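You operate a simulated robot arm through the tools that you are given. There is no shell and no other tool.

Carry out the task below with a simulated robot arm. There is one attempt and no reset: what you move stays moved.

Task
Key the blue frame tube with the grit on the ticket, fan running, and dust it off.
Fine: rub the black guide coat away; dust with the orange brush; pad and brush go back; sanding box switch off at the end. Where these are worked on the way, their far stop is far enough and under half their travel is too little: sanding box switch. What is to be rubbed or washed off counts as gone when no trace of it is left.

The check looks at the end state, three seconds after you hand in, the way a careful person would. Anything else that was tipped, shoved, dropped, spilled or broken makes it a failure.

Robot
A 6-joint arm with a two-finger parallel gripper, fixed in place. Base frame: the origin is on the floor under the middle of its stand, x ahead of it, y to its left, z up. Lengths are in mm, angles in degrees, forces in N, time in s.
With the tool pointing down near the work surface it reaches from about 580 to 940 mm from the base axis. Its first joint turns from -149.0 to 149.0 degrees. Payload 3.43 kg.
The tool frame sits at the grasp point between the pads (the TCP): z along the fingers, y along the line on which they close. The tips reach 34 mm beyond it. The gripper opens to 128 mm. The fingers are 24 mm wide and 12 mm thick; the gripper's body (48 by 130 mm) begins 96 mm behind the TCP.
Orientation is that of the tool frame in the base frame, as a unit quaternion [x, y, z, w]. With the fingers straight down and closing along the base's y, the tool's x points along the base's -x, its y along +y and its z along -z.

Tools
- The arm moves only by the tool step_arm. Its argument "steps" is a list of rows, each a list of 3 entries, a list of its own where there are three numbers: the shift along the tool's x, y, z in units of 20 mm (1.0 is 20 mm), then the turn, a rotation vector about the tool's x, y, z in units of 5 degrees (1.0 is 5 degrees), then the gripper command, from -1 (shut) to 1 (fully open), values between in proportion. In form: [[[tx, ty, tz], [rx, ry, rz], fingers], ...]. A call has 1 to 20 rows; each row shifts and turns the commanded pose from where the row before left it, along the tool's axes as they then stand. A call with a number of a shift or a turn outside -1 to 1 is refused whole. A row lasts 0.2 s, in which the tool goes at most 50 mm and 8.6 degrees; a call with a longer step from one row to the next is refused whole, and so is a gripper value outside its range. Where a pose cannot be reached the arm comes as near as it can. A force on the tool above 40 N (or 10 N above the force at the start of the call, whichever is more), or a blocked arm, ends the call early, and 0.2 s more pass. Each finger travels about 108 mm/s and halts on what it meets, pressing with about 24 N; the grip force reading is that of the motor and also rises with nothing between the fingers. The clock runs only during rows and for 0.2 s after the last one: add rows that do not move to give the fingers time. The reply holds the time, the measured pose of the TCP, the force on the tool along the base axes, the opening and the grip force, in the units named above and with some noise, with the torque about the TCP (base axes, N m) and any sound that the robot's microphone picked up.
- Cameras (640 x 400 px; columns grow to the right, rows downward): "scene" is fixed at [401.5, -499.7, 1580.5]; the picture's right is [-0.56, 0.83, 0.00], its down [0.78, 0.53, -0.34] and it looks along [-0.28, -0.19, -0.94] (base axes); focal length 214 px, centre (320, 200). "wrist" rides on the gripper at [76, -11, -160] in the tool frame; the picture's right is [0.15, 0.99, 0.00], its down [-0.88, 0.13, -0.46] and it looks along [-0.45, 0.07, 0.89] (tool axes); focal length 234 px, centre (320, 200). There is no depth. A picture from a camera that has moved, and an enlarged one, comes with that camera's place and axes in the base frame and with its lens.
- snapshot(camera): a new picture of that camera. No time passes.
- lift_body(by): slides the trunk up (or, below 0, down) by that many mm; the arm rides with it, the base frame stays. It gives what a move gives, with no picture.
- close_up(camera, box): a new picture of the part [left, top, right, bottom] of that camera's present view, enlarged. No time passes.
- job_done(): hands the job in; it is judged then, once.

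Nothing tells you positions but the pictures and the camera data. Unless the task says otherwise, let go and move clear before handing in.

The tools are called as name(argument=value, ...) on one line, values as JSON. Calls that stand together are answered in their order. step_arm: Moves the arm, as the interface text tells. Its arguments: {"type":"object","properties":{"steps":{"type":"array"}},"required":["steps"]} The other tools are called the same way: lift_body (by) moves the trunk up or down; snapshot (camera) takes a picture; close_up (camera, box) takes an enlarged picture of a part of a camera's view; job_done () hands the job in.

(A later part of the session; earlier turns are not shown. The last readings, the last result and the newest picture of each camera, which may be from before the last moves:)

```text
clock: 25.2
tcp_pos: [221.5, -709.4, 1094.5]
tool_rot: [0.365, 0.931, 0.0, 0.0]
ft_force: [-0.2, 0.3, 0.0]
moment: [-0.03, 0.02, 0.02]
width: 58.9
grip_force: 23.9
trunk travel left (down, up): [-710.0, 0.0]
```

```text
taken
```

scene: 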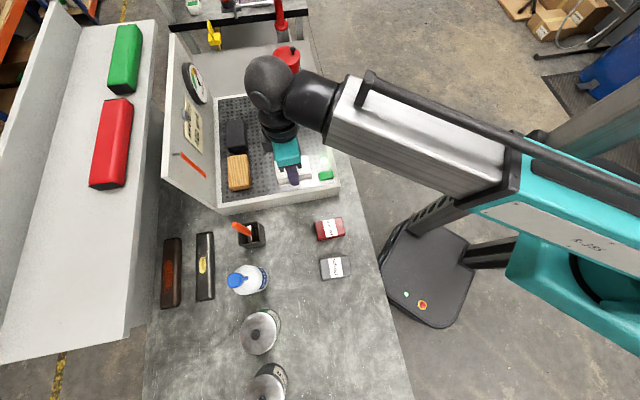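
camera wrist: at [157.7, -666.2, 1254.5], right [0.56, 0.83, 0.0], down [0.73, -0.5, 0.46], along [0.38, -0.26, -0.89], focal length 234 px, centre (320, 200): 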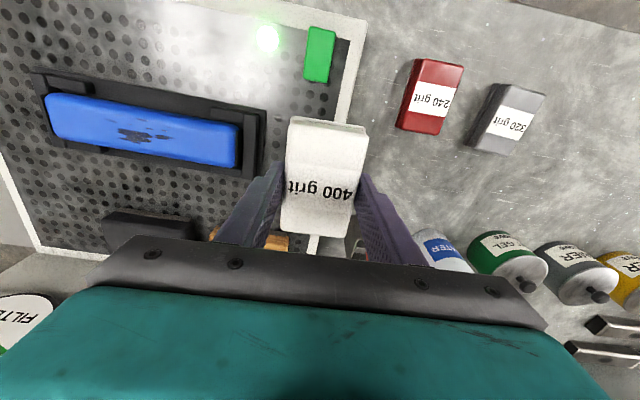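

The whole tube is visible to the left of the held pad. I'll zoom in on it to measure its position, angle, cradle and the coat patches.

close_up(camera="wrist", box=[30, 60, 280, 200])

close_up(camera="wrist", box=[90, 95, 190, 165])

close_up(camera="wrist", box=[270, 90, 390, 250])

```text
2.56 times, centred on (155, 130) of wrist
camera zoom: at [157.7, -666.2, 1254.5], right [0.56, 0.83, 0.0], down [0.73, -0.5, 0.46], along [0.38, -0.26, -0.89], focal length 600 px, centre (742, 379)
```

zoom: 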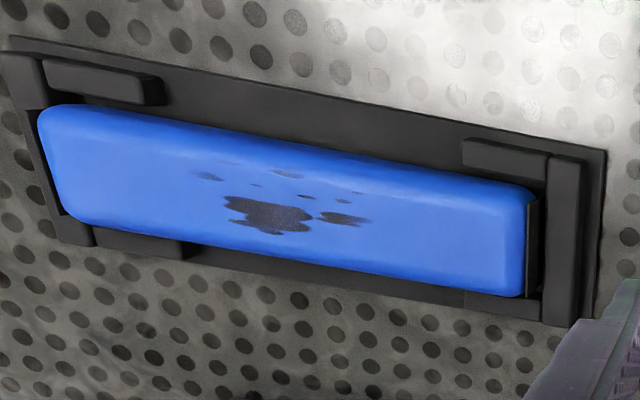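

```text
5.71 times, centred on (140, 130) of wrist
camera zoom: at [157.7, -666.2, 1254.5], right [0.56, 0.83, 0.0], down [0.73, -0.5, 0.46], along [0.38, -0.26, -0.89], focal length 1338 px, centre (1349, 600)
```

zoom: 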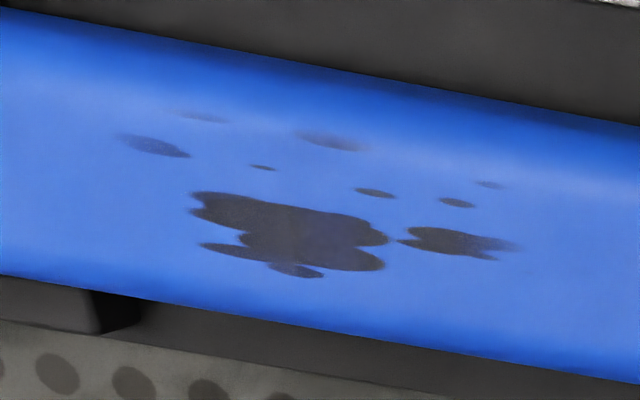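

```text
2.50 times, centred on (330, 170) of wrist
camera zoom: at [157.7, -666.2, 1254.5], right [0.56, 0.83, 0.0], down [0.73, -0.5, 0.46], along [0.38, -0.26, -0.89], focal length 585 px, centre (295, 275)
```

zoom: 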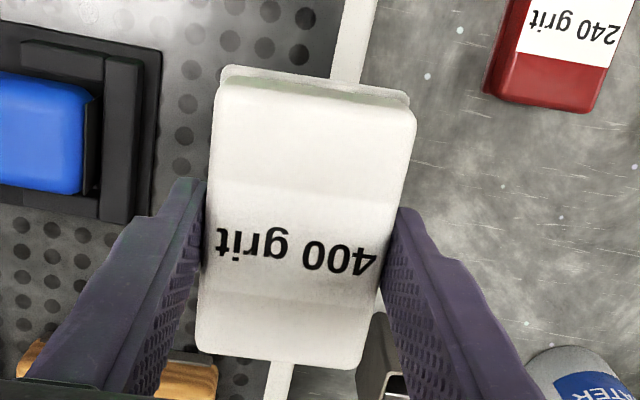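

The tube's centre is around (94, -852), axis at about 45°, top near z 1000, with black patches within about ±35 mm of its middle. I'll align the pad with the tube and hover above it.

step_arm(steps=[[[0, 0, 0], [0, 0, 0.38], -1], [[-0.05, -0.957, 0.1], [0, 0, 0], -1], [[-0.05, -0.957, 0.1], [0, 0, 0], -1], [[-0.05, -0.957, 0.1], [0, 0, 0], -1], [[-0.05, -0.957, 0.1], [0, 0, 0], -1], [[-0.05, -0.957, 0.1], [0, 0, 0], -1], [[-0.05, -0.957, 0.1], [0, 0, 0], -1], [[-0.05, -0.957, 0.2], [0, 0, 0], -1], [[-0.05, -0.957, 0.3], [0, 0, 0], -1], [[-0.05, -0.957, 0.3], [0, 0, 0], -1], [[-0.05, -0.957, 0.3], [0, 0, 0], -1], [[0, 0, 0], [0, 0, 0], -1]])

snapshot(camera="wrist")

close_up(camera="wrist", box=[180, 80, 460, 250])

close_up(camera="scene", box=[240, 70, 340, 190])

```text
clock: 27.8
tcp_pos: [92.3, -852.2, 1060.2]
tool_rot: [0.38, 0.925, 0.001, 0.0]
ft_force: [0.9, 0.3, 0.7]
moment: [-0.04, 0.0, -0.01]
width: 59.0
grip_force: 23.9
trunk travel left (down, up): [-710.0, 0.0]
```

```text
taken
camera wrist: at [31.4, -806.9, 1221.0], right [0.59, 0.81, 0.0], down [0.72, -0.53, 0.46], along [0.37, -0.27, -0.89], focal length 234 px, centre (320, 200)
```

wrist: 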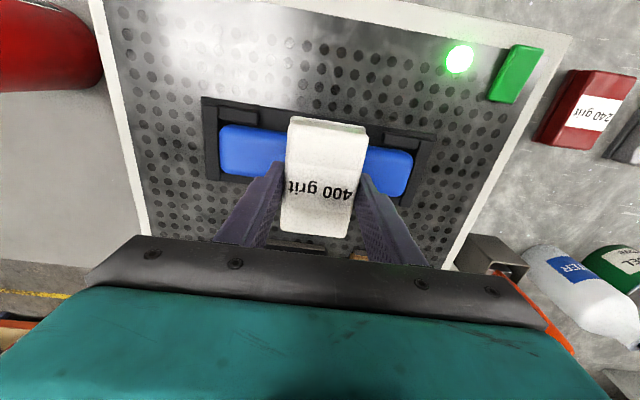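

```text
2.29 times, centred on (320, 165) of wrist
camera zoom: at [31.4, -806.9, 1221.0], right [0.59, 0.81, 0.0], down [0.72, -0.53, 0.46], along [0.37, -0.27, -0.89], focal length 535 px, centre (320, 280)
```

zoom: 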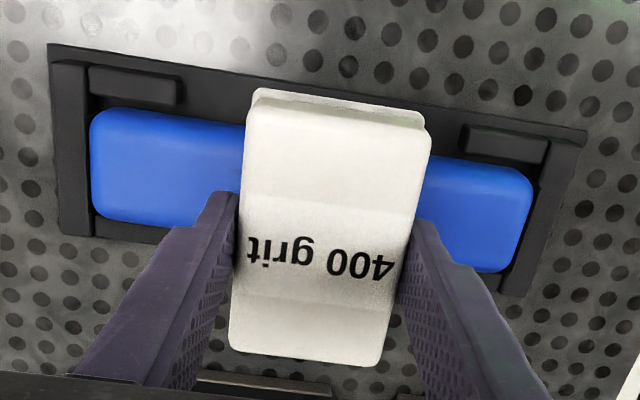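

```text
3.33 times, centred on (290, 130) of scene
camera zoom: at [401.5, -499.7, 1580.5], right [-0.56, 0.83, 0.0], down [0.78, 0.53, -0.34], along [-0.28, -0.19, -0.94], focal length 715 px, centre (420, 433)
```

zoom: 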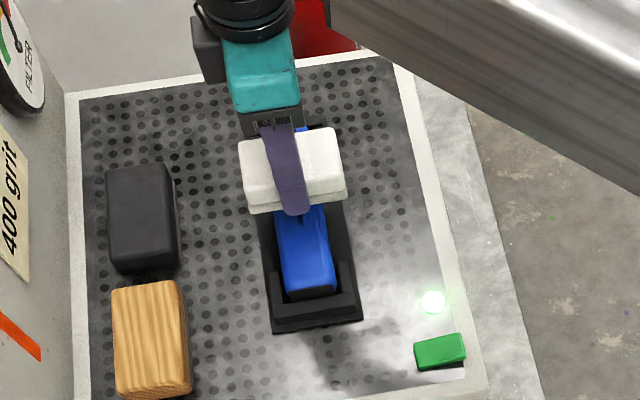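

The pad hovers squarely across the tube. I'll lower gently and watch for contact force.

step_arm(steps=[[[0, 0, 0.2], [0, 0, 0], -1], [[0, 0, 0.2], [0, 0, 0], -1], [[0, 0, 0.1], [0, 0, 0], -1], [[0, 0, 0.1], [0, 0, 0], -1], [[0, 0, 0], [0, 0, 0], -1]])

close_up(camera="scene", box=[260, 90, 320, 180])

```text
clock: 29.0
tcp_pos: [93.0, -851.7, 1048.8]
tool_rot: [0.38, 0.925, 0.0, 0.0]
ft_force: [0.1, 0.9, 0.4]
moment: [-0.01, 0.04, -0.01]
width: 58.9
grip_force: 24.0
trunk travel left (down, up): [-710.0, 0.0]
```

```text
4.44 times, centred on (290, 135) of scene
camera zoom: at [401.5, -499.7, 1580.5], right [-0.56, 0.83, 0.0], down [0.78, 0.53, -0.34], along [-0.28, -0.19, -0.94], focal length 953 px, centre (453, 489)
```

zoom: 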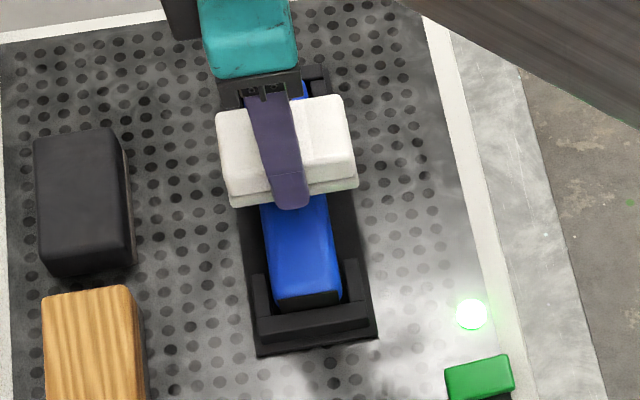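

step_arm(steps=[[[0, 0, 0.1], [0, 0, 0], -1], [[0, 0, 0.1], [0, 0, 0], -1], [[0, 0, 0.1], [0, 0, 0], -1], [[0, 0, 0], [0, 0, 0], -1]])

```text
clock: 30.0
tcp_pos: [93.4, -851.3, 1043.9]
tool_rot: [0.38, 0.925, 0.001, 0.0]
ft_force: [0.2, -0.7, 0.1]
moment: [-0.02, -0.03, -0.03]
width: 58.8
grip_force: 23.9
trunk travel left (down, up): [-710.0, 0.0]
```

No contact yet at TCP z 1044; continuing in 1 mm steps.

step_arm(steps=[[[0, 0, 0.05], [0, 0, 0], -1], [[0, 0, 0.05], [0, 0, 0], -1], [[0, 0, 0.05], [0, 0, 0], -1], [[0, 0, 0], [0, 0, 0], -1]])

```text
clock: 31.0
tcp_pos: [92.8, -851.5, 1039.9]
tool_rot: [0.381, 0.925, 0.0, 0.0]
ft_force: [0.5, -0.2, -0.2]
moment: [-0.03, 0.01, 0.02]
width: 59.3
grip_force: 24.4
trunk travel left (down, up): [-710.0, 0.0]
```

step_arm(steps=[[[0, 0, 0.05], [0, 0, 0], -1], [[0, 0, 0.05], [0, 0, 0], -1], [[0, 0, 0.05], [0, 0, 0], -1], [[0, 0, 0], [0, 0, 0], -1]])

close_up(camera="wrist", box=[180, 80, 460, 250])

```text
clock: 32.0
tcp_pos: [94.7, -851.7, 1036.7]
tool_rot: [0.38, 0.925, 0.0, 0.0]
ft_force: [0.2, -0.9, -0.4]
moment: [0.03, 0.0, -0.02]
width: 59.0
grip_force: 23.5
trunk travel left (down, up): [-710.0, 0.0]
```

```text
2.29 times, centred on (320, 165) of wrist
camera zoom: at [31.9, -806.4, 1197.0], right [0.59, 0.81, 0.0], down [0.72, -0.53, 0.46], along [0.37, -0.27, -0.89], focal length 535 px, centre (320, 280)
```

zoom: 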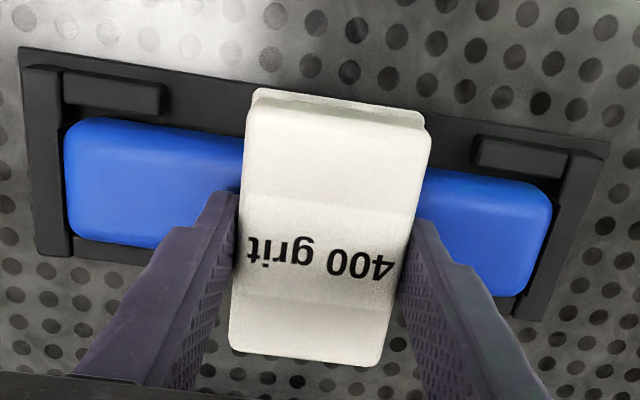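

Still free at z 1037. Continuing down in small increments.

step_arm(steps=[[[0, 0, 0.05], [0, 0, 0], -1], [[0, 0, 0.05], [0, 0, 0], -1], [[0, 0, 0.05], [0, 0, 0], -1], [[0, 0, 0], [0, 0, 0], -1]])

```text
clock: 33.0
tcp_pos: [91.6, -851.7, 1034.7]
tool_rot: [0.38, 0.925, 0.001, 0.0]
ft_force: [-0.2, 0.1, -0.6]
moment: [0.0, -0.01, -0.01]
width: 59.1
grip_force: 24.3
trunk travel left (down, up): [-710.0, 0.0]
```

step_arm(steps=[[[0, 0, 0.05], [0, 0, 0], -1], [[0, 0, 0.05], [0, 0, 0], -1], [[0, 0, 0.05], [0, 0, 0], -1], [[0, 0, 0], [0, 0, 0], -1]])

close_up(camera="scene", box=[265, 105, 310, 165])

```text
clock: 34.0
tcp_pos: [92.5, -851.4, 1033.0]
tool_rot: [0.381, 0.925, -0.001, 0.0]
ft_force: [0.3, -0.5, 9.4]
moment: [0.07, -0.02, -0.04]
width: 59.1
grip_force: 24.5
trunk travel left (down, up): [-710.0, 0.0]
```

```text
6.67 times, centred on (288, 135) of scene
camera zoom: at [401.5, -499.7, 1580.5], right [-0.56, 0.83, 0.0], down [0.78, 0.53, -0.34], along [-0.28, -0.19, -0.94], focal length 1430 px, centre (537, 633)
```

zoom: 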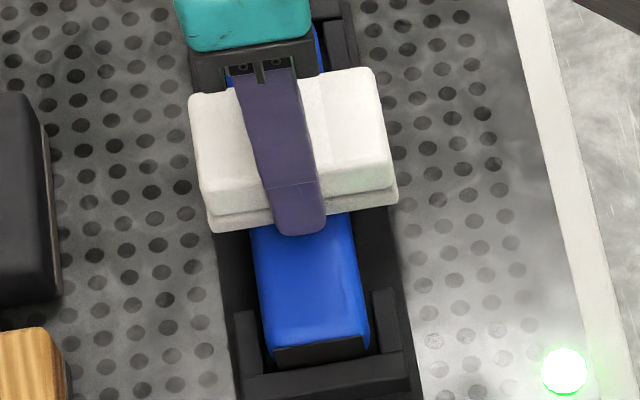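

Contact at TCP z 1033 with about 9 N. I'll rub along the tube with several ±25 mm strokes.

step_arm(steps=[[[0, 0.4, 0], [0, 0, 0], -1], [[0, 0.4, 0], [0, 0, 0], -1], [[0, 0.4, 0], [0, 0, 0], -1], [[0, -0.5, 0], [0, 0, 0], -1], [[0, -0.5, 0], [0, 0, 0], -1], [[0, -0.5, 0], [0, 0, 0], -1], [[0, -0.5, 0], [0, 0, 0], -1], [[0, -0.4, 0], [0, 0, 0], -1], [[0, 0.5, 0], [0, 0, 0], -1], [[0, 0.5, 0], [0, 0, 0], -1], [[0, 0.5, 0], [0, 0, 0], -1], [[0, 0.5, 0], [0, 0, 0], -1], [[0, 0.4, 0], [0, 0, 0], -1], [[0, -0.5, 0], [0, 0, 0], -1], [[0, -0.5, 0], [0, 0, 0], -1], [[0, -0.2, 0], [0, 0, 0], -1]])

close_up(camera="wrist", box=[180, 80, 460, 250])

```text
clock: 37.4
tcp_pos: [94.2, -848.4, 1033.2]
tool_rot: [0.379, 0.925, 0.001, 0.0]
ft_force: [6.0, 4.9, 8.6]
moment: [0.17, -0.14, 0.02]
width: 58.9
grip_force: 23.7
trunk travel left (down, up): [-710.0, 0.0]
```

```text
2.29 times, centred on (320, 165) of wrist
camera zoom: at [32.3, -804.7, 1191.9], right [0.59, 0.81, 0.0], down [0.72, -0.53, 0.46], along [0.37, -0.27, -0.89], focal length 535 px, centre (320, 280)
```

zoom: 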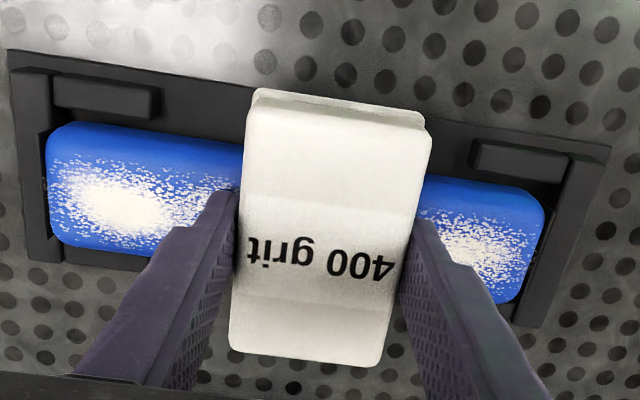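

White dust is appearing on the tube, so the rubbing works. I'll do another round of strokes before lifting off to inspect.

step_arm(steps=[[[0, -0.5, 0.02], [0, 0, 0], -1], [[0, -0.5, 0], [0, 0, 0], -1], [[0, 0.5, 0], [0, 0, 0], -1], [[0, 0.5, 0], [0, 0, 0], -1], [[0, 0.5, 0], [0, 0, 0], -1], [[0, 0.5, 0], [0, 0, 0], -1], [[0.3, -0.5, 0], [0, 0, 0], -1], [[0, -0.5, 0], [0, 0, 0], -1], [[0, -0.5, 0], [0, 0, 0], -1], [[0, -0.5, 0], [0, 0, 0], -1], [[0, -0.3, 0], [0, 0, 0], -1], [[-0.6, 0.5, 0], [0, 0, 0], -1], [[0, 0.5, 0], [0, 0, 0], -1], [[0, 0.5, 0], [0, 0, 0], -1], [[0, 0.5, 0], [0, 0, 0], -1], [[0.3, -0.5, 0], [0, 0, 0], -1], [[0, -0.3, 0], [0, 0, 0], -1], [[0, 0, 0], [0, 0, 0], -1]])

step_arm(steps=[[[0, 0, -0.5], [0, 0, 0], -1], [[0, 0, -1], [0, 0, 0], -1], [[0, 0.5, -0.5], [0, 0, 0], -1], [[0, 1, 0], [0, 0, 0], -1], [[0, 1, 0], [0, 0, 0], -1], [[0, 1, 0], [0, 0, 0], -1], [[0, 1, 0], [0, 0, 0], -1], [[0, 1, 0], [0, 0, 0], -1], [[0, 1, 0], [0, 0, 0], -1], [[0, 0, 0], [0, 0, 0], -1]])

snapshot(camera="wrist")

close_up(camera="wrist", box=[30, 60, 280, 220])

```text
clock: 41.2
tcp_pos: [92.5, -852.4, 1032.3]
tool_rot: [0.38, 0.925, 0.0, 0.0]
ft_force: [2.4, 3.2, 6.5]
moment: [0.11, -0.1, 0.05]
width: 58.8
grip_force: 24.2
trunk travel left (down, up): [-710.0, 0.0]
```

```text
clock: 43.4
tcp_pos: [183.1, -760.1, 1070.8]
tool_rot: [0.38, 0.925, 0.0, 0.0]
ft_force: [-0.4, 0.0, 0.8]
moment: [0.02, 0.0, -0.04]
width: 59.0
grip_force: 24.2
trunk travel left (down, up): [-710.0, 0.0]
```

```text
taken
camera wrist: at [121.9, -715.6, 1230.4], right [0.59, 0.81, 0.0], down [0.72, -0.53, 0.46], along [0.37, -0.27, -0.89], focal length 234 px, centre (320, 200)
```

wrist: 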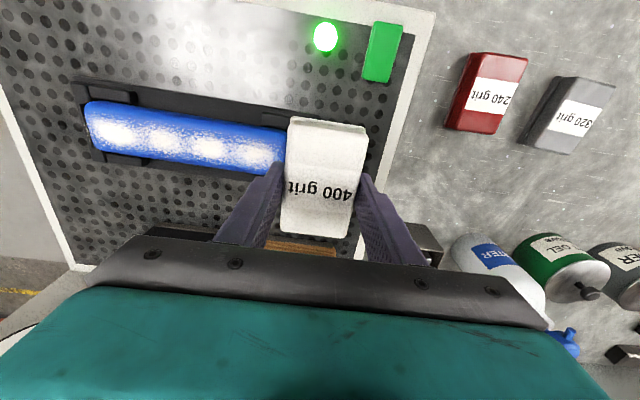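

```text
2.50 times, centred on (155, 140) of wrist
camera zoom: at [121.9, -715.6, 1230.4], right [0.59, 0.81, 0.0], down [0.72, -0.53, 0.46], along [0.37, -0.27, -0.89], focal length 585 px, centre (732, 350)
```

zoom: 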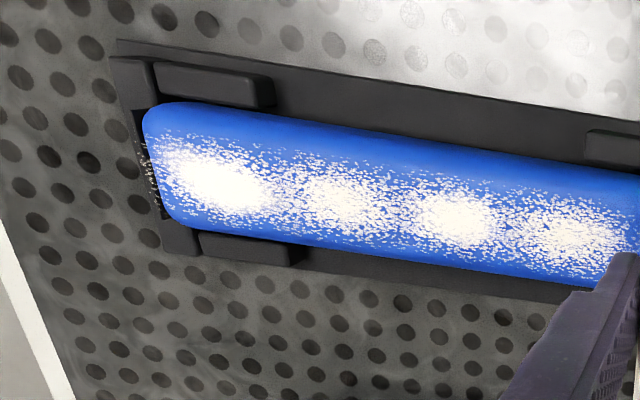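

No black is visible now; the top is covered with white sanding dust. I'll zoom in hard to check for leftover black traces.

close_up(camera="wrist", box=[80, 95, 180, 165])

close_up(camera="wrist", box=[150, 100, 250, 180])

close_up(camera="scene", box=[265, 95, 310, 165])

snapshot(camera="scene")

```text
5.71 times, centred on (130, 130) of wrist
camera zoom: at [121.9, -715.6, 1230.4], right [0.59, 0.81, 0.0], down [0.72, -0.53, 0.46], along [0.37, -0.27, -0.89], focal length 1338 px, centre (1406, 600)
```

zoom: 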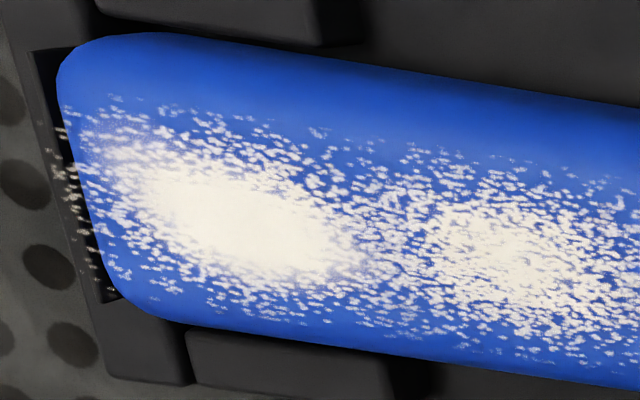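

```text
5.00 times, centred on (200, 140) of wrist
camera zoom: at [121.9, -715.6, 1230.4], right [0.59, 0.81, 0.0], down [0.72, -0.53, 0.46], along [0.37, -0.27, -0.89], focal length 1171 px, centre (920, 500)
```

zoom: 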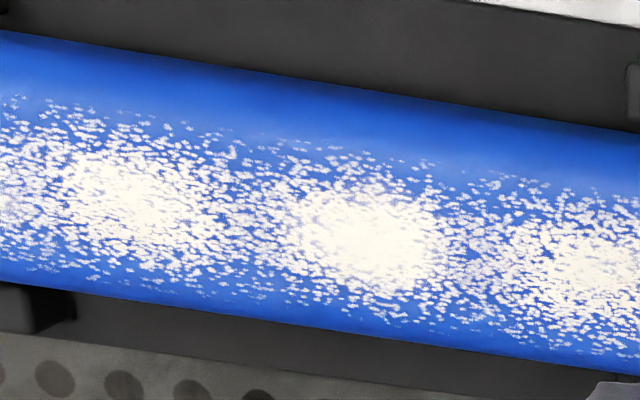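

```text
5.71 times, centred on (288, 130) of scene
camera zoom: at [401.5, -499.7, 1580.5], right [-0.56, 0.83, 0.0], down [0.78, 0.53, -0.34], along [-0.28, -0.19, -0.94], focal length 1226 px, centre (506, 600)
```

zoom: 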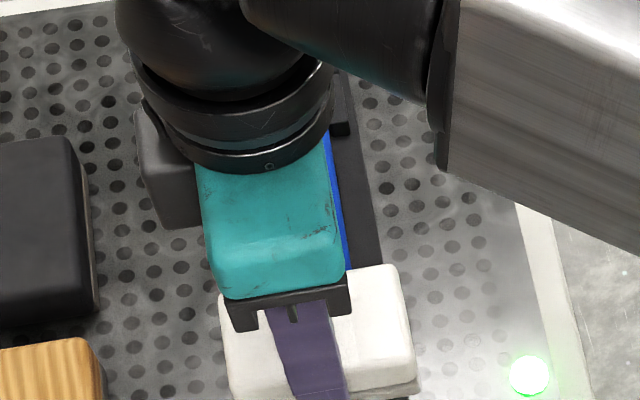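

```text
taken
```

scene: 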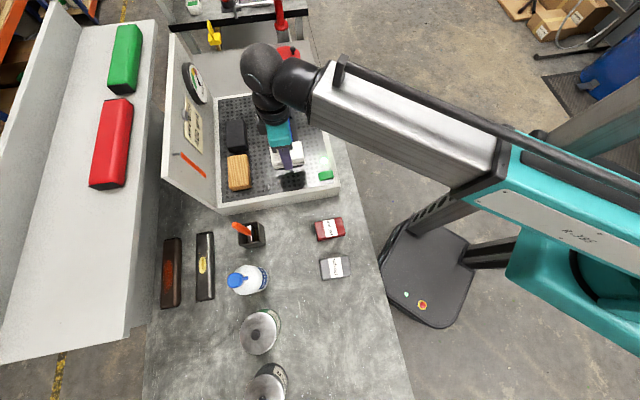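

The black coat looks entirely gone, but dense dust could hide a trace. I'll go back for one more rubbing round over the same stretch to be safe.

step_arm(steps=[[[0, -1, 0], [0, 0, 0], -1], [[0, -1, 0], [0, 0, 0], -1], [[0, -1, 0], [0, 0, 0], -1], [[0, -1, 0], [0, 0, 0], -1], [[0, -1, 0], [0, 0, 0], -1], [[0, -1, 0], [0, 0, 0], -1], [[0, -0.5, 0], [0, 0, 0], -1], [[0, 0, 0.8], [0, 0, 0], -1], [[0, 0, 0.7], [0, 0, 0], -1], [[0, 0, 0.3], [0, 0, 0], -1], [[0, 0, 0.2], [0, 0, 0], -1], [[0, 0, 0.03], [0, 0, 0], -1]])

step_arm(steps=[[[0, 0.5, 0], [0, 0, 0], -1], [[0, 0.5, 0], [0, 0, 0], -1], [[0.3, -0.5, 0], [0, 0, 0], -1], [[0, -0.5, 0], [0, 0, 0], -1], [[0, -0.5, 0], [0, 0, 0], -1], [[0, -0.5, 0], [0, 0, 0], -1], [[0, -0.3, 0], [0, 0, 0], -1], [[-0.6, 0.5, 0], [0, 0, 0], -1], [[0, 0.5, 0], [0, 0, 0], -1], [[0, 0.5, 0], [0, 0, 0], -1], [[0, 0.5, 0], [0, 0, 0], -1], [[0, 0.3, 0], [0, 0, 0], -1], [[0.3, -0.5, 0], [0, 0, 0], -1], [[0, -0.5, 0], [0, 0, 0], -1], [[0, -0.5, 0], [0, 0, 0], -1], [[0, -0.5, 0], [0, 0, 0], -1], [[0, 0.5, 0], [0, 0, 0], -1], [[0, 0.5, 0], [0, 0, 0], -1], [[0, 0, 0], [0, 0, 0], -1]])

close_up(camera="wrist", box=[180, 80, 460, 250])

```text
clock: 46.0
tcp_pos: [92.4, -851.5, 1031.3]
tool_rot: [0.381, 0.925, -0.002, 0.001]
ft_force: [-1.2, -4.0, 10.7]
moment: [-0.01, -0.04, 0.04]
width: 58.9
grip_force: 23.6
trunk travel left (down, up): [-710.0, 0.0]
```

```text
clock: 50.0
tcp_pos: [91.1, -852.3, 1030.3]
tool_rot: [0.381, 0.925, -0.001, -0.001]
ft_force: [-4.4, -1.9, 9.0]
moment: [-0.05, 0.11, 0.0]
width: 58.7
grip_force: 24.3
trunk travel left (down, up): [-710.0, 0.0]
```

```text
2.29 times, centred on (320, 165) of wrist
camera zoom: at [28.6, -807.1, 1191.2], right [0.59, 0.81, 0.0], down [0.72, -0.53, 0.46], along [0.37, -0.27, -0.89], focal length 535 px, centre (320, 280)
```

zoom: 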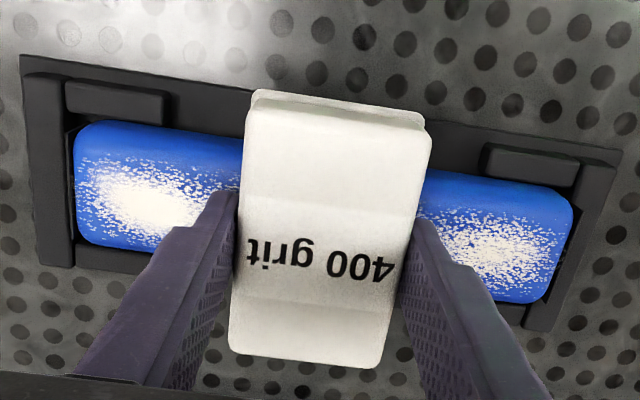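

The rubbing is done. I'll lift the pad off and check the tube once more from the side on the way back.

step_arm(steps=[[[0, 0, -0.4], [0, 0, 0], -1], [[0, 0, -1], [0, 0, 0], -1], [[0, 0, -1], [0, 0, 0], -1], [[0, 0, -0.8], [0, 0, 0], -1], [[0, 0, 0], [0, 0, -0.38], -1], [[0.113, 0.957, 0], [0, 0, 0], -1], [[0.113, 0.957, 0], [0, 0, 0], -1], [[0.113, 0.957, 0], [0, 0, 0], -1], [[0.113, 0.957, 0], [0, 0, 0], -1], [[0.113, 0.957, 0], [0, 0, 0], -1], [[0.113, 0.957, 0], [0, 0, 0], -1], [[0.113, 0.957, 0], [0, 0, 0], -1], [[0.113, 0.957, 0], [0, 0, 0], -1], [[0, 0, 0], [0, 0, 0], -1]])

snapshot(camera="wrist")

close_up(camera="wrist", box=[20, 60, 270, 220])

close_up(camera="wrist", box=[270, 90, 390, 250])

```text
clock: 53.0
tcp_pos: [183.0, -728.6, 1093.3]
tool_rot: [0.365, 0.931, -0.001, 0.0]
ft_force: [-0.3, 0.1, -0.3]
moment: [0.0, -0.01, -0.01]
width: 59.0
grip_force: 24.1
trunk travel left (down, up): [-710.0, 0.0]
```

```text
taken
camera wrist: at [118.7, -685.2, 1253.5], right [0.56, 0.83, 0.0], down [0.73, -0.5, 0.46], along [0.38, -0.26, -0.89], focal length 234 px, centre (320, 200)
```

wrist: 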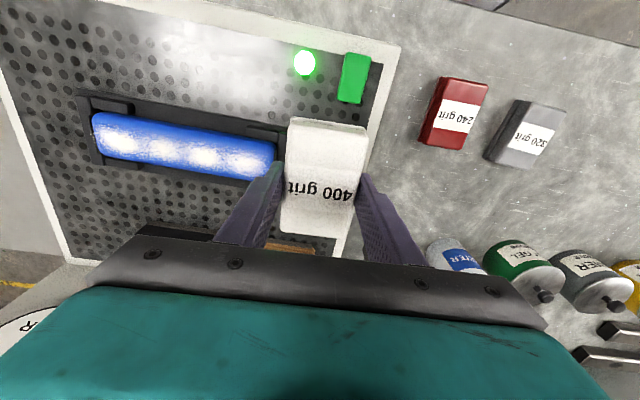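

```text
2.50 times, centred on (145, 140) of wrist
camera zoom: at [118.7, -685.2, 1253.5], right [0.56, 0.83, 0.0], down [0.73, -0.5, 0.46], along [0.38, -0.26, -0.89], focal length 585 px, centre (758, 350)
```

zoom: 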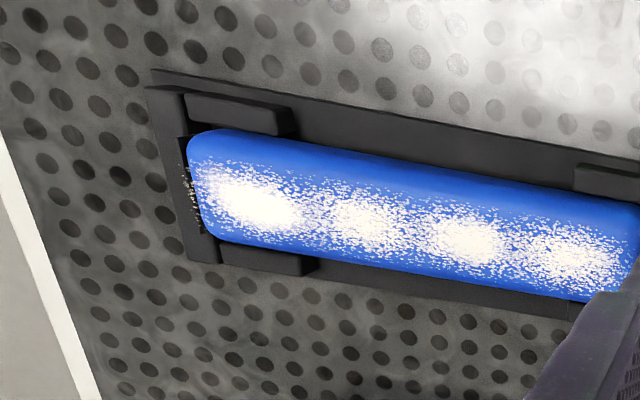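

```text
2.50 times, centred on (330, 170) of wrist
camera zoom: at [118.7, -685.2, 1253.5], right [0.56, 0.83, 0.0], down [0.73, -0.5, 0.46], along [0.38, -0.26, -0.89], focal length 585 px, centre (295, 275)
```

zoom: 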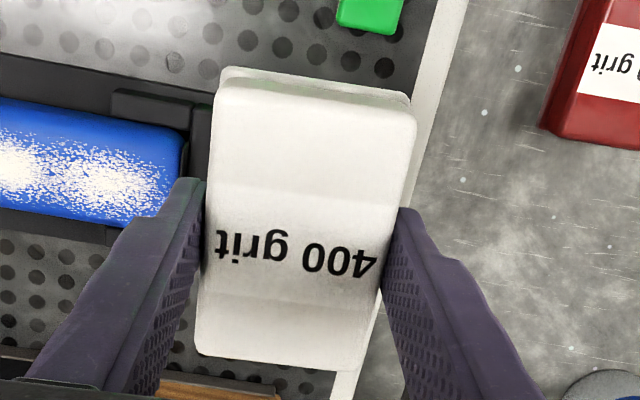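

No black anywhere on the tube and dust only. Now I'll carry the pad back to where it came from.

step_arm(steps=[[[0.117, 0.958, 0], [0, 0, 0], -1], [[0.117, 0.958, 0], [0, 0, 0], -1], [[0.117, 0.958, 0], [0, 0, 0], -1], [[0.117, 0.958, 0], [0, 0, 0], -1], [[0.117, 0.958, 0], [0, 0, 0], -1], [[0.117, 0.958, 0], [0, 0, 0], -1], [[0.117, 0.958, 0], [0, 0, 0], -1], [[0.117, 0.958, 0], [0, 0, 0], -1], [[0.117, 0.958, 0], [0, 0, 0], -1], [[0.117, 0.958, 0], [0, 0, 0], -1], [[0.117, 0.958, 0], [0, 0, 0], -1], [[0.117, 0.958, 0], [0, 0, 0], -1], [[0.117, 0.958, 0], [0, 0, 0], -1], [[0.117, 0.958, 0], [0, 0, 0], -1], [[0.117, 0.958, 0], [0, 0, 0], -1], [[0.117, 0.958, 0], [0, 0, 0], -1], [[0.117, 0.958, 0], [0, 0, 0], -1], [[0.117, 0.958, 0], [0, 0, 0], -1], [[0.117, 0.958, 0], [0, 0, 0], -1], [[0.117, 0.958, 0], [0, 0, 0], -1]])

step_arm(steps=[[[0.117, 0.958, 0], [0, 0, 0], -1], [[0.117, 0.958, 0], [0, 0, 0], -1], [[0, 0, 0], [0, 0, 0], -1]])

snapshot(camera="wrist")

```text
clock: 57.2
tcp_pos: [409.6, -415.1, 1095.4]
tool_rot: [0.364, 0.931, 0.0, 0.001]
ft_force: [1.1, -1.2, -0.6]
moment: [0.01, 0.01, 0.02]
width: 58.6
grip_force: 23.6
trunk travel left (down, up): [-710.0, 0.0]
```

```text
clock: 58.0
tcp_pos: [431.8, -384.2, 1095.5]
tool_rot: [0.365, 0.931, 0.0, 0.0]
ft_force: [0.4, 0.4, -0.3]
moment: [-0.03, -0.01, 0.03]
width: 58.7
grip_force: 23.9
trunk travel left (down, up): [-710.0, 0.0]
```

```text
taken
camera wrist: at [368.8, -341.1, 1254.4], right [0.56, 0.83, 0.0], down [0.73, -0.5, 0.46], along [0.38, -0.26, -0.89], focal length 234 px, centre (320, 200)
```

wrist: 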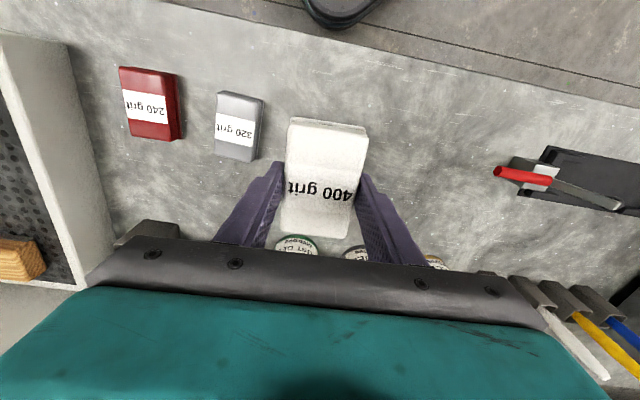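

I'm back at the exact pick-up position. Lowering the pad to the bench, slowing near the surface.

step_arm(steps=[[[0, 0, 1], [0, 0, 0], -1], [[0, 0, 1], [0, 0, 0], -1], [[0, 0, 1], [0, 0, 0], -1], [[0, 0, 1], [0, 0, 0], -1], [[0, 0, 1], [0, 0, 0], -1], [[0, 0, 1], [0, 0, 0], -1], [[0, 0, 1], [0, 0, 0], -1], [[0, 0, 0.8], [0, 0, 0], -1], [[0, 0, 0.5], [0, 0, 0], -1], [[0, 0, 0.1], [0, 0, 0], -1], [[0, 0, 0], [0, 0, 0], -1]])

```text
clock: 60.4
tcp_pos: [430.9, -384.2, 925.9]
tool_rot: [0.365, 0.931, 0.0, -0.001]
ft_force: [-0.4, 0.2, 0.1]
moment: [0.01, 0.0, 0.04]
width: 58.8
grip_force: 23.8
trunk travel left (down, up): [-710.0, 0.0]
```

step_arm(steps=[[[0, 0, 0.1], [0, 0, 0], -1], [[0, 0, 0.1], [0, 0, 0], -1], [[0, 0, 0.1], [0, 0, 0], -1], [[0, 0, 0.05], [0, 0, 0], -1], [[0, 0, 0], [0, 0, 0], -1]])

```text
clock: 61.6
tcp_pos: [431.7, -383.6, 918.9]
tool_rot: [0.365, 0.931, 0.001, 0.001]
ft_force: [0.3, -0.4, -0.8]
moment: [0.04, -0.05, 0.02]
width: 58.9
grip_force: 23.8
trunk travel left (down, up): [-710.0, 0.0]
```

step_arm(steps=[[[0, 0, 0.05], [0, 0, 0], -1], [[0, 0, 0.05], [0, 0, 0], -1], [[0, 0, 0], [0, 0, 0], -1]])

```text
clock: 62.4
tcp_pos: [432.0, -383.0, 918.7]
tool_rot: [0.365, 0.931, -0.001, -0.001]
ft_force: [0.3, 0.3, 0.6]
moment: [0.02, -0.01, -0.02]
width: 58.9
grip_force: 24.1
trunk travel left (down, up): [-710.0, 0.0]
```

step_arm(steps=[[[0, 0, 0.05], [0, 0, 0], -1], [[0, 0, 0.05], [0, 0, 0], -1], [[0, 0, 0], [0, 0, 0], -1]])

```text
clock: 63.2
tcp_pos: [432.2, -383.1, 916.0]
tool_rot: [0.365, 0.931, -0.001, 0.0]
ft_force: [0.6, 0.0, 10.8]
moment: [0.04, 0.12, -0.03]
width: 58.7
grip_force: 24.1
trunk travel left (down, up): [-710.0, 0.0]
```

The pad is resting on the bench. I'll release to about 90 mm opening and lift away.

step_arm(steps=[[[0, 0, -0.06], [0, 0, 0], -1], [[0, 0, 0], [0, 0, 0], -0.05], [[0, 0, 0], [0, 0, 0], 0.2], [[0, 0, 0], [0, 0, 0], 0.4], [[0, 0, 0], [0, 0, 0], 0.4], [[0, 0, -0.3], [0, 0, 0], 0.4], [[0, 0, -1], [0, 0, 0], 0.4], [[0, 0, -1], [0, 0, 0], 0.4], [[0, 0, -1], [0, 0, 0], 0.4], [[0, 0, -1], [0, 0, 0], 0.4], [[0, 0, -1], [0, 0, 0], 0.4], [[0, 0, 0], [0, 0, 0], 0.4]])

snapshot(camera="wrist")

close_up(camera="wrist", box=[250, 70, 390, 200])

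```text
clock: 65.8
tcp_pos: [432.2, -383.4, 1023.3]
tool_rot: [0.365, 0.931, 0.0, 0.0]
ft_force: [-0.2, 0.2, 0.6]
moment: [0.02, -0.02, 0.01]
width: 89.9
grip_force: 0.0
trunk travel left (down, up): [-710.0, 0.0]
```

```text
taken
camera wrist: at [368.4, -340.5, 1183.0], right [0.56, 0.83, 0.0], down [0.74, -0.5, 0.46], along [0.38, -0.26, -0.89], focal length 234 px, centre (320, 200)
```

wrist: 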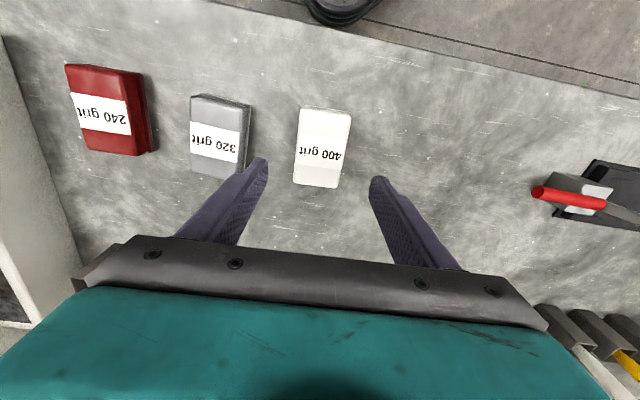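

```text
3.08 times, centred on (320, 135) of wrist
camera zoom: at [368.4, -340.5, 1183.0], right [0.56, 0.83, 0.0], down [0.74, -0.5, 0.46], along [0.38, -0.26, -0.89], focal length 720 px, centre (320, 400)
```

zoom: 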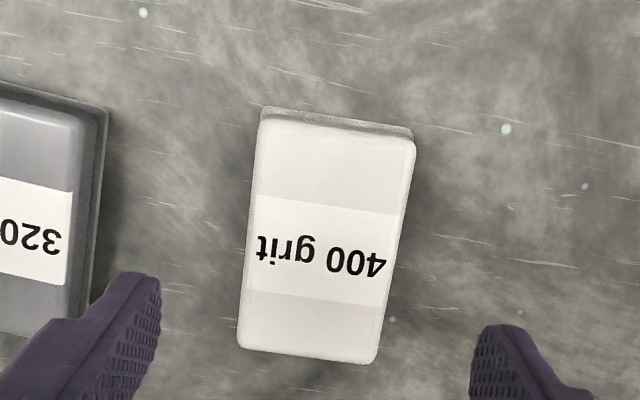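

The pad is back in its place beside the others. Next is the orange brush in its cup; I'll rise and move to a spot with a clear view of it.

step_arm(steps=[[[0, 0, -1], [0, 0, 0], 0.4], [[0, 0, -1], [0, 0, 0], 0.4], [[0, 0, -1], [0, 0, 0], 0.4], [[0, 0, -1], [0, 0, 0], 0.4], [[0, 0, -1], [0, 0, 0], 0.4], [[0, 0, -1], [0, 0, 0], 0.4], [[0, 0, -1], [0, 0, 0], 0.4], [[0, 0, -1], [0, 0, 0], 0.4]])

step_arm(steps=[[[-0.5425, -0.96, 0], [0, 0, 0], 0.4], [[-0.5425, -0.96, 0], [0, 0, 0], 0.4], [[-0.5425, -0.96, 0], [0, 0, 0], 0.4], [[-0.5425, -0.96, 0], [0, 0, 0], 0.4], [[-0.5425, -0.96, 0], [0, 0, 0], 0.4], [[-0.5425, -0.96, 0], [0, 0, 0], 0.4], [[-0.5425, -0.96, 0], [0, 0, 0], 0.4], [[-0.5425, -0.96, 0], [0, 0, 0], 0.4], [[-0.5425, -0.96, 0], [0, 0, 0], 0.4], [[-0.5425, -0.96, 0], [0, 0, 0], 0.4], [[-0.5425, -0.96, 0], [0, 0, 0], 0.4], [[-0.5425, -0.96, 0], [0, 0, 0], 0.4], [[-0.5425, -0.96, 0], [0, 0, 0], 0.4], [[-0.5425, -0.96, 0], [0, 0, 0], 0.4], [[0, 0, 0], [0, 0, 0], 0.4]])

snapshot(camera="wrist")

close_up(camera="wrist", box=[240, 110, 400, 240])

close_up(camera="scene", box=[220, 205, 280, 255])

```text
clock: 67.3
tcp_pos: [434.7, -386.6, 1144.7]
tool_rot: [0.364, 0.931, -0.003, 0.007]
ft_force: [6.2, -4.7, -13.5]
moment: [0.23, 0.29, -0.03]
width: 89.7
grip_force: 0.0
trunk travel left (down, up): [-710.0, 0.0]
stopped in row 7: the force on the tool passed its limit at 60 N (the readings are from after the stop); the commanded pose is now the measured one
```

```text
clock: 70.5
tcp_pos: [362.3, -685.5, 1147.6]
tool_rot: [0.365, 0.931, -0.001, 0.005]
ft_force: [-0.4, 0.8, 0.0]
moment: [0.02, -0.04, -0.02]
width: 89.5
grip_force: 0.1
trunk travel left (down, up): [-710.0, 0.0]
```

```text
taken
camera wrist: at [298.5, -641.8, 1306.2], right [0.56, 0.83, 0.0], down [0.73, -0.5, 0.47], along [0.38, -0.26, -0.89], focal length 234 px, centre (320, 200)
```

wrist: 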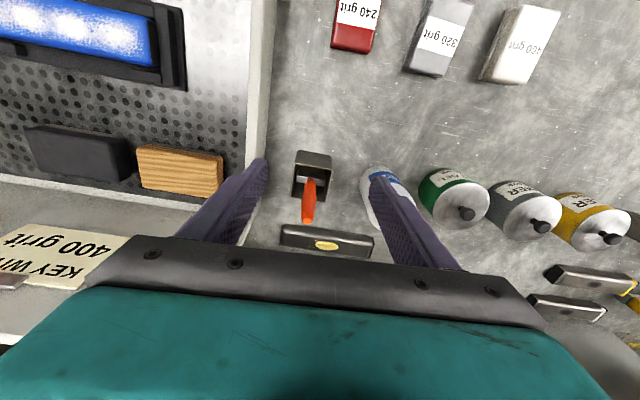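

```text
3.08 times, centred on (320, 175) of wrist
camera zoom: at [298.5, -641.8, 1306.2], right [0.56, 0.83, 0.0], down [0.73, -0.5, 0.47], along [0.38, -0.26, -0.89], focal length 720 px, centre (320, 277)
```

zoom: 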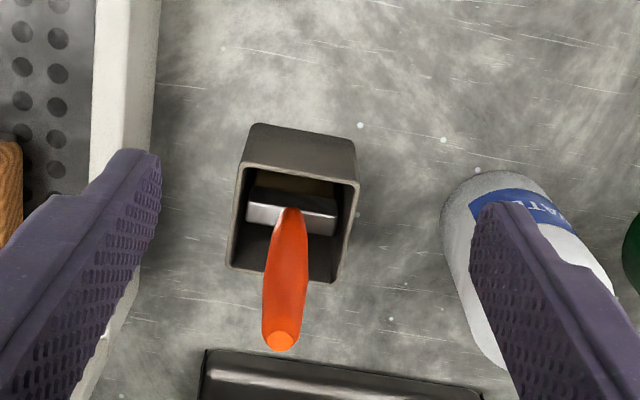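

```text
8.00 times, centred on (250, 230) of scene
camera zoom: at [401.5, -499.7, 1580.5], right [-0.56, 0.83, 0.0], down [0.78, 0.53, -0.34], along [-0.28, -0.19, -0.94], focal length 1716 px, centre (880, -40)
```

zoom: 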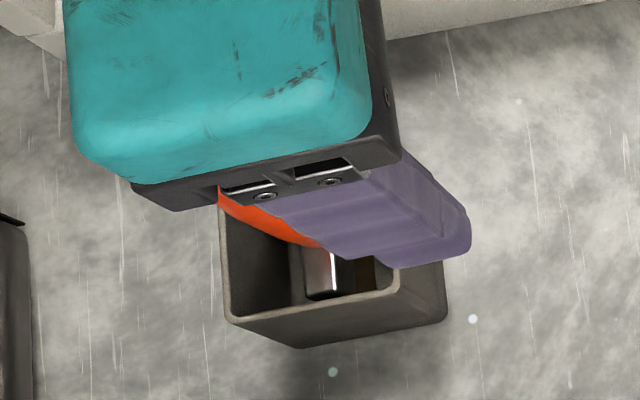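

The brush handle stands vertically at about (419, -742), from z 929 up to z 1066, with the cup rim around z 960. The lift was interrupted by a force stop near the arm's inner reach, but nothing on the bench appears touched; I'll double-check that in the scene while turning the gripper a quarter turn.

step_arm(steps=[[[0, 0, 0], [0.021, 0.115, 0], 0.0], [[0, 0, 0], [0, 0, 0.97], 0.0], [[0, 0, 0], [0, 0, 0.97], 0.0], [[0, 0, 0], [0, 0, 0.97], 0.0], [[0, 0, 0], [0, 0, 0.97], 0.0], [[0, 0, 0], [0, 0, 0.97], 0.0], [[0, 0, 0], [0, 0, 0.97], 0.0], [[0, 0, 0], [0, 0, 0.97], 0.0], [[0, 0, 0], [0, 0, 0.97], 0.0], [[0, 0, 0], [0, 0, 0.97], 0.0], [[0, 0, 0], [0, 0, 0.97], 0.0], [[0, 0, 0], [0, 0, 0.97], 0.0], [[0, 0, 0], [0, 0, 0.97], 0.0], [[0, 0, 0], [0, 0, 0.97], 0.0], [[0, 0, 0], [0, 0, 0.97], 0.0], [[0, 0, 0], [0, 0, 0.97], 0.0], [[0, 0, 0], [0, 0, 0.97], 0.0], [[0, 0, 0], [0, 0, 0.97], 0.0], [[0, 0, 0], [0, 0, 0.97], 0.0], [[0, 0, 0], [0, 0, 0.97], 0.0]])

snapshot(camera="wrist")

snapshot(camera="scene")

```text
clock: 74.7
tcp_pos: [362.4, -684.9, 1146.7]
tool_rot: [0.924, 0.383, 0.0, 0.001]
ft_force: [-0.3, -0.5, -0.4]
moment: [-0.04, 0.01, 0.01]
width: 64.0
grip_force: 0.0
trunk travel left (down, up): [-710.0, 0.0]
```

```text
taken
camera wrist: at [408.2, -624.4, 1306.5], right [0.8, -0.6, 0.0], down [-0.53, -0.71, 0.46], along [-0.27, -0.37, -0.89], focal length 234 px, centre (320, 200)
```

wrist: 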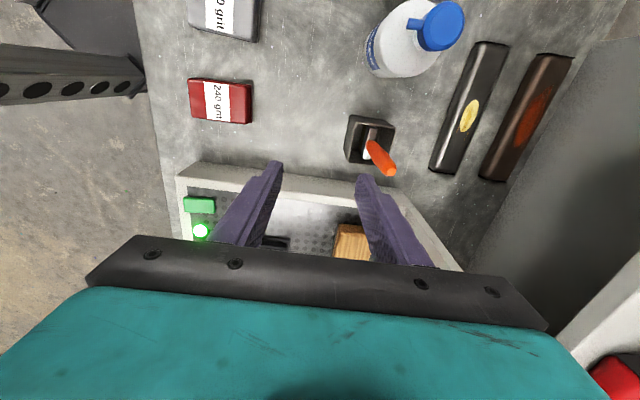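

```text
taken
```

scene: 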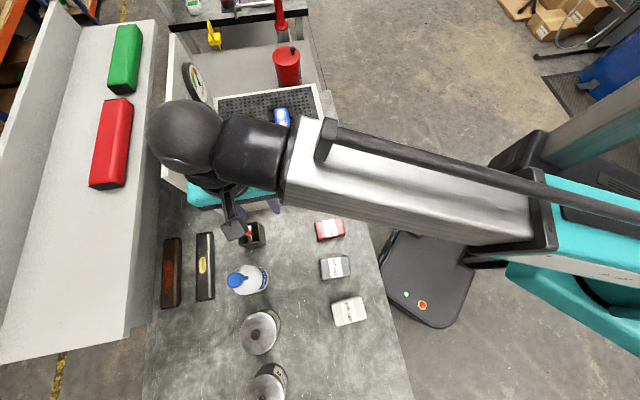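

Everything on the bench is still in place. The gripper now closes across the bench; I'll move over the brush handle.

step_arm(steps=[[[-0.01, 0.808, 0], [0, 0, 0], 0.0], [[-0.01, 0.808, 0], [0, 0, 0], 0.0], [[-0.01, 0.808, 0], [0, 0, 0], 0.0], [[-0.01, 0.808, 0], [0, 0, 0], 0.0], [[-0.01, 0.808, 0], [0, 0, 0], 0.0], [[0, 0, 0], [0, 0, 0], 0.0]])

snapshot(camera="wrist")

close_up(camera="wrist", box=[240, 80, 400, 240])

snapshot(camera="scene")

```text
clock: 76.1
tcp_pos: [419.3, -744.1, 1147.3]
tool_rot: [0.924, 0.383, -0.001, 0.001]
ft_force: [-0.2, 0.0, -0.5]
moment: [0.02, -0.01, 0.02]
width: 63.9
grip_force: 0.1
trunk travel left (down, up): [-710.0, 0.0]
```

```text
taken
camera wrist: at [465.2, -682.4, 1306.3], right [0.8, -0.59, 0.0], down [-0.53, -0.71, 0.46], along [-0.27, -0.37, -0.89], focal length 234 px, centre (320, 200)
```

wrist: 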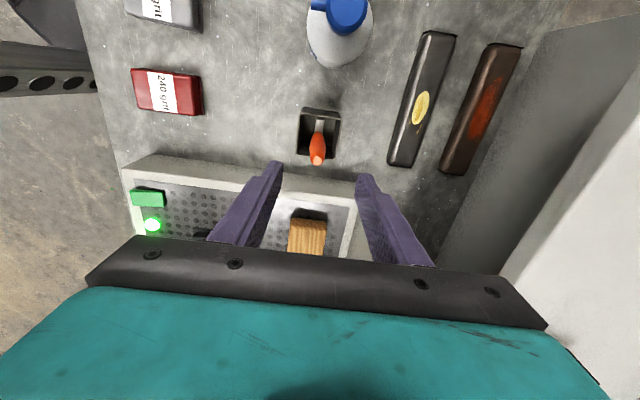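

```text
2.50 times, centred on (320, 160) of wrist
camera zoom: at [465.2, -682.4, 1306.3], right [0.8, -0.59, 0.0], down [-0.53, -0.71, 0.46], along [-0.27, -0.37, -0.89], focal length 585 px, centre (320, 300)
```

zoom: 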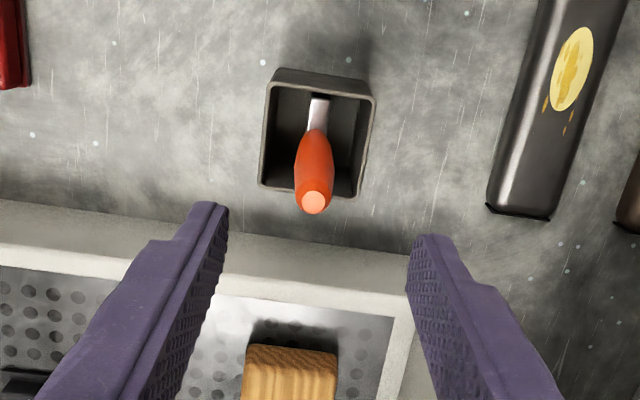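

```text
taken
```

scene: 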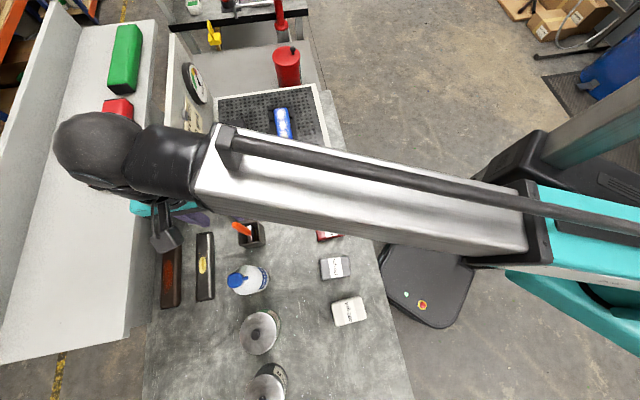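

The handle top lines up between the fingers within about 3 mm. I'll nudge and descend around the handle, staying above the cup rim.

step_arm(steps=[[[0, -0.1, 0.5], [0, 0, 0], 0.0], [[0, 0, 1], [0, 0, 0], 0.0], [[0, 0, 1], [0, 0, 0], 0.0], [[0, 0, 1], [0, 0, 0], 0.0], [[0, 0, 1], [0, 0, 0], 0.0], [[0, 0, 1], [0, 0, 0], 0.0], [[0, 0, 0.7], [0, 0, 0], 0.0], [[0, 0, 0], [0, 0, 0], 0.0]])

snapshot(camera="wrist")

close_up(camera="wrist", box=[240, 100, 400, 240])

snapshot(camera="scene")

```text
clock: 77.9
tcp_pos: [418.1, -741.8, 1022.7]
tool_rot: [0.924, 0.383, 0.0, 0.001]
ft_force: [-0.1, 0.0, 0.0]
moment: [0.0, 0.04, 0.02]
width: 64.0
grip_force: 0.1
trunk travel left (down, up): [-710.0, 0.0]
```

```text
taken
camera wrist: at [463.2, -680.5, 1182.4], right [0.8, -0.59, 0.0], down [-0.53, -0.71, 0.46], along [-0.27, -0.37, -0.89], focal length 234 px, centre (320, 200)
```

wrist: 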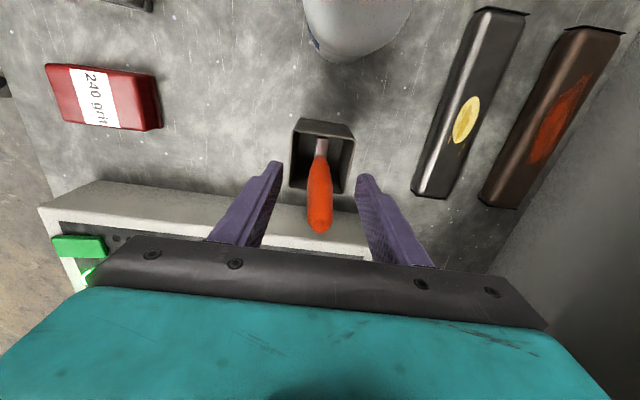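

```text
2.86 times, centred on (320, 170) of wrist
camera zoom: at [463.2, -680.5, 1182.4], right [0.8, -0.59, 0.0], down [-0.53, -0.71, 0.46], along [-0.27, -0.37, -0.89], focal length 669 px, centre (320, 286)
```

zoom: 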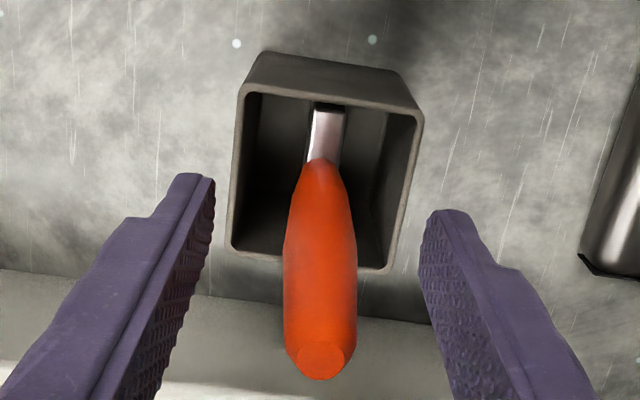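

```text
taken
```

scene: 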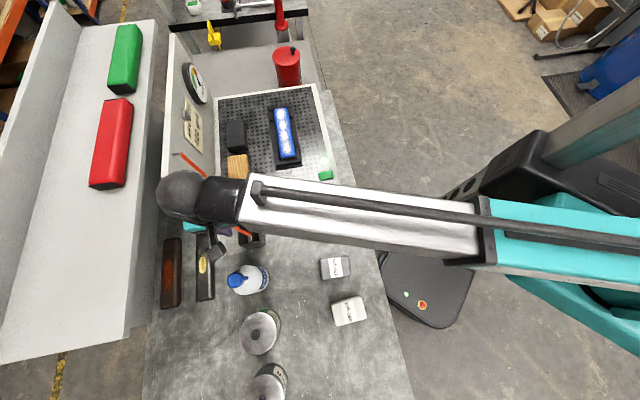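

The handle is centred and the tips are well above the cup rim (z 959). I'll drop 10 mm more and close on the handle.

step_arm(steps=[[[0, 0, 0.5], [0, 0, 0], 0.0], [[0, 0, 0], [0, 0, 0], 0.0], [[0, 0, 0], [0, 0, 0], -0.4], [[0, 0, 0], [0, 0, 0], -0.7], [[0, 0, 0], [0, 0, 0], -1], [[0, 0, 0], [0, 0, 0], -1], [[0, 0, 0], [0, 0, 0], -1]])

close_up(camera="wrist", box=[240, 100, 400, 240])

```text
clock: 79.5
tcp_pos: [416.8, -742.5, 1013.0]
tool_rot: [0.924, 0.383, -0.001, 0.001]
ft_force: [-0.1, -0.5, -0.8]
moment: [0.02, -0.02, 0.01]
width: 18.1
grip_force: 24.1
trunk travel left (down, up): [-710.0, 0.0]
```

```text
2.86 times, centred on (320, 170) of wrist
camera zoom: at [463.3, -680.9, 1172.5], right [0.8, -0.59, 0.0], down [-0.53, -0.71, 0.46], along [-0.27, -0.37, -0.89], focal length 669 px, centre (320, 286)
```

zoom: 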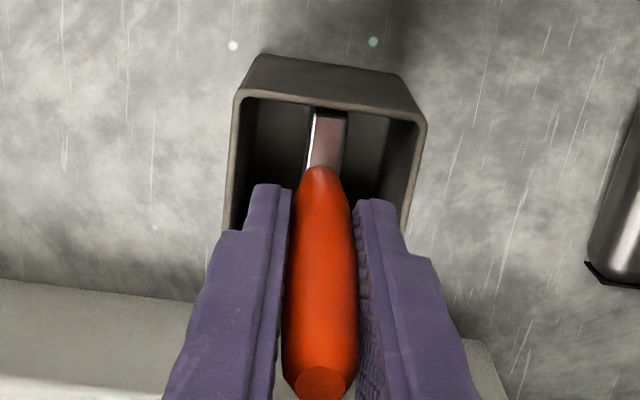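

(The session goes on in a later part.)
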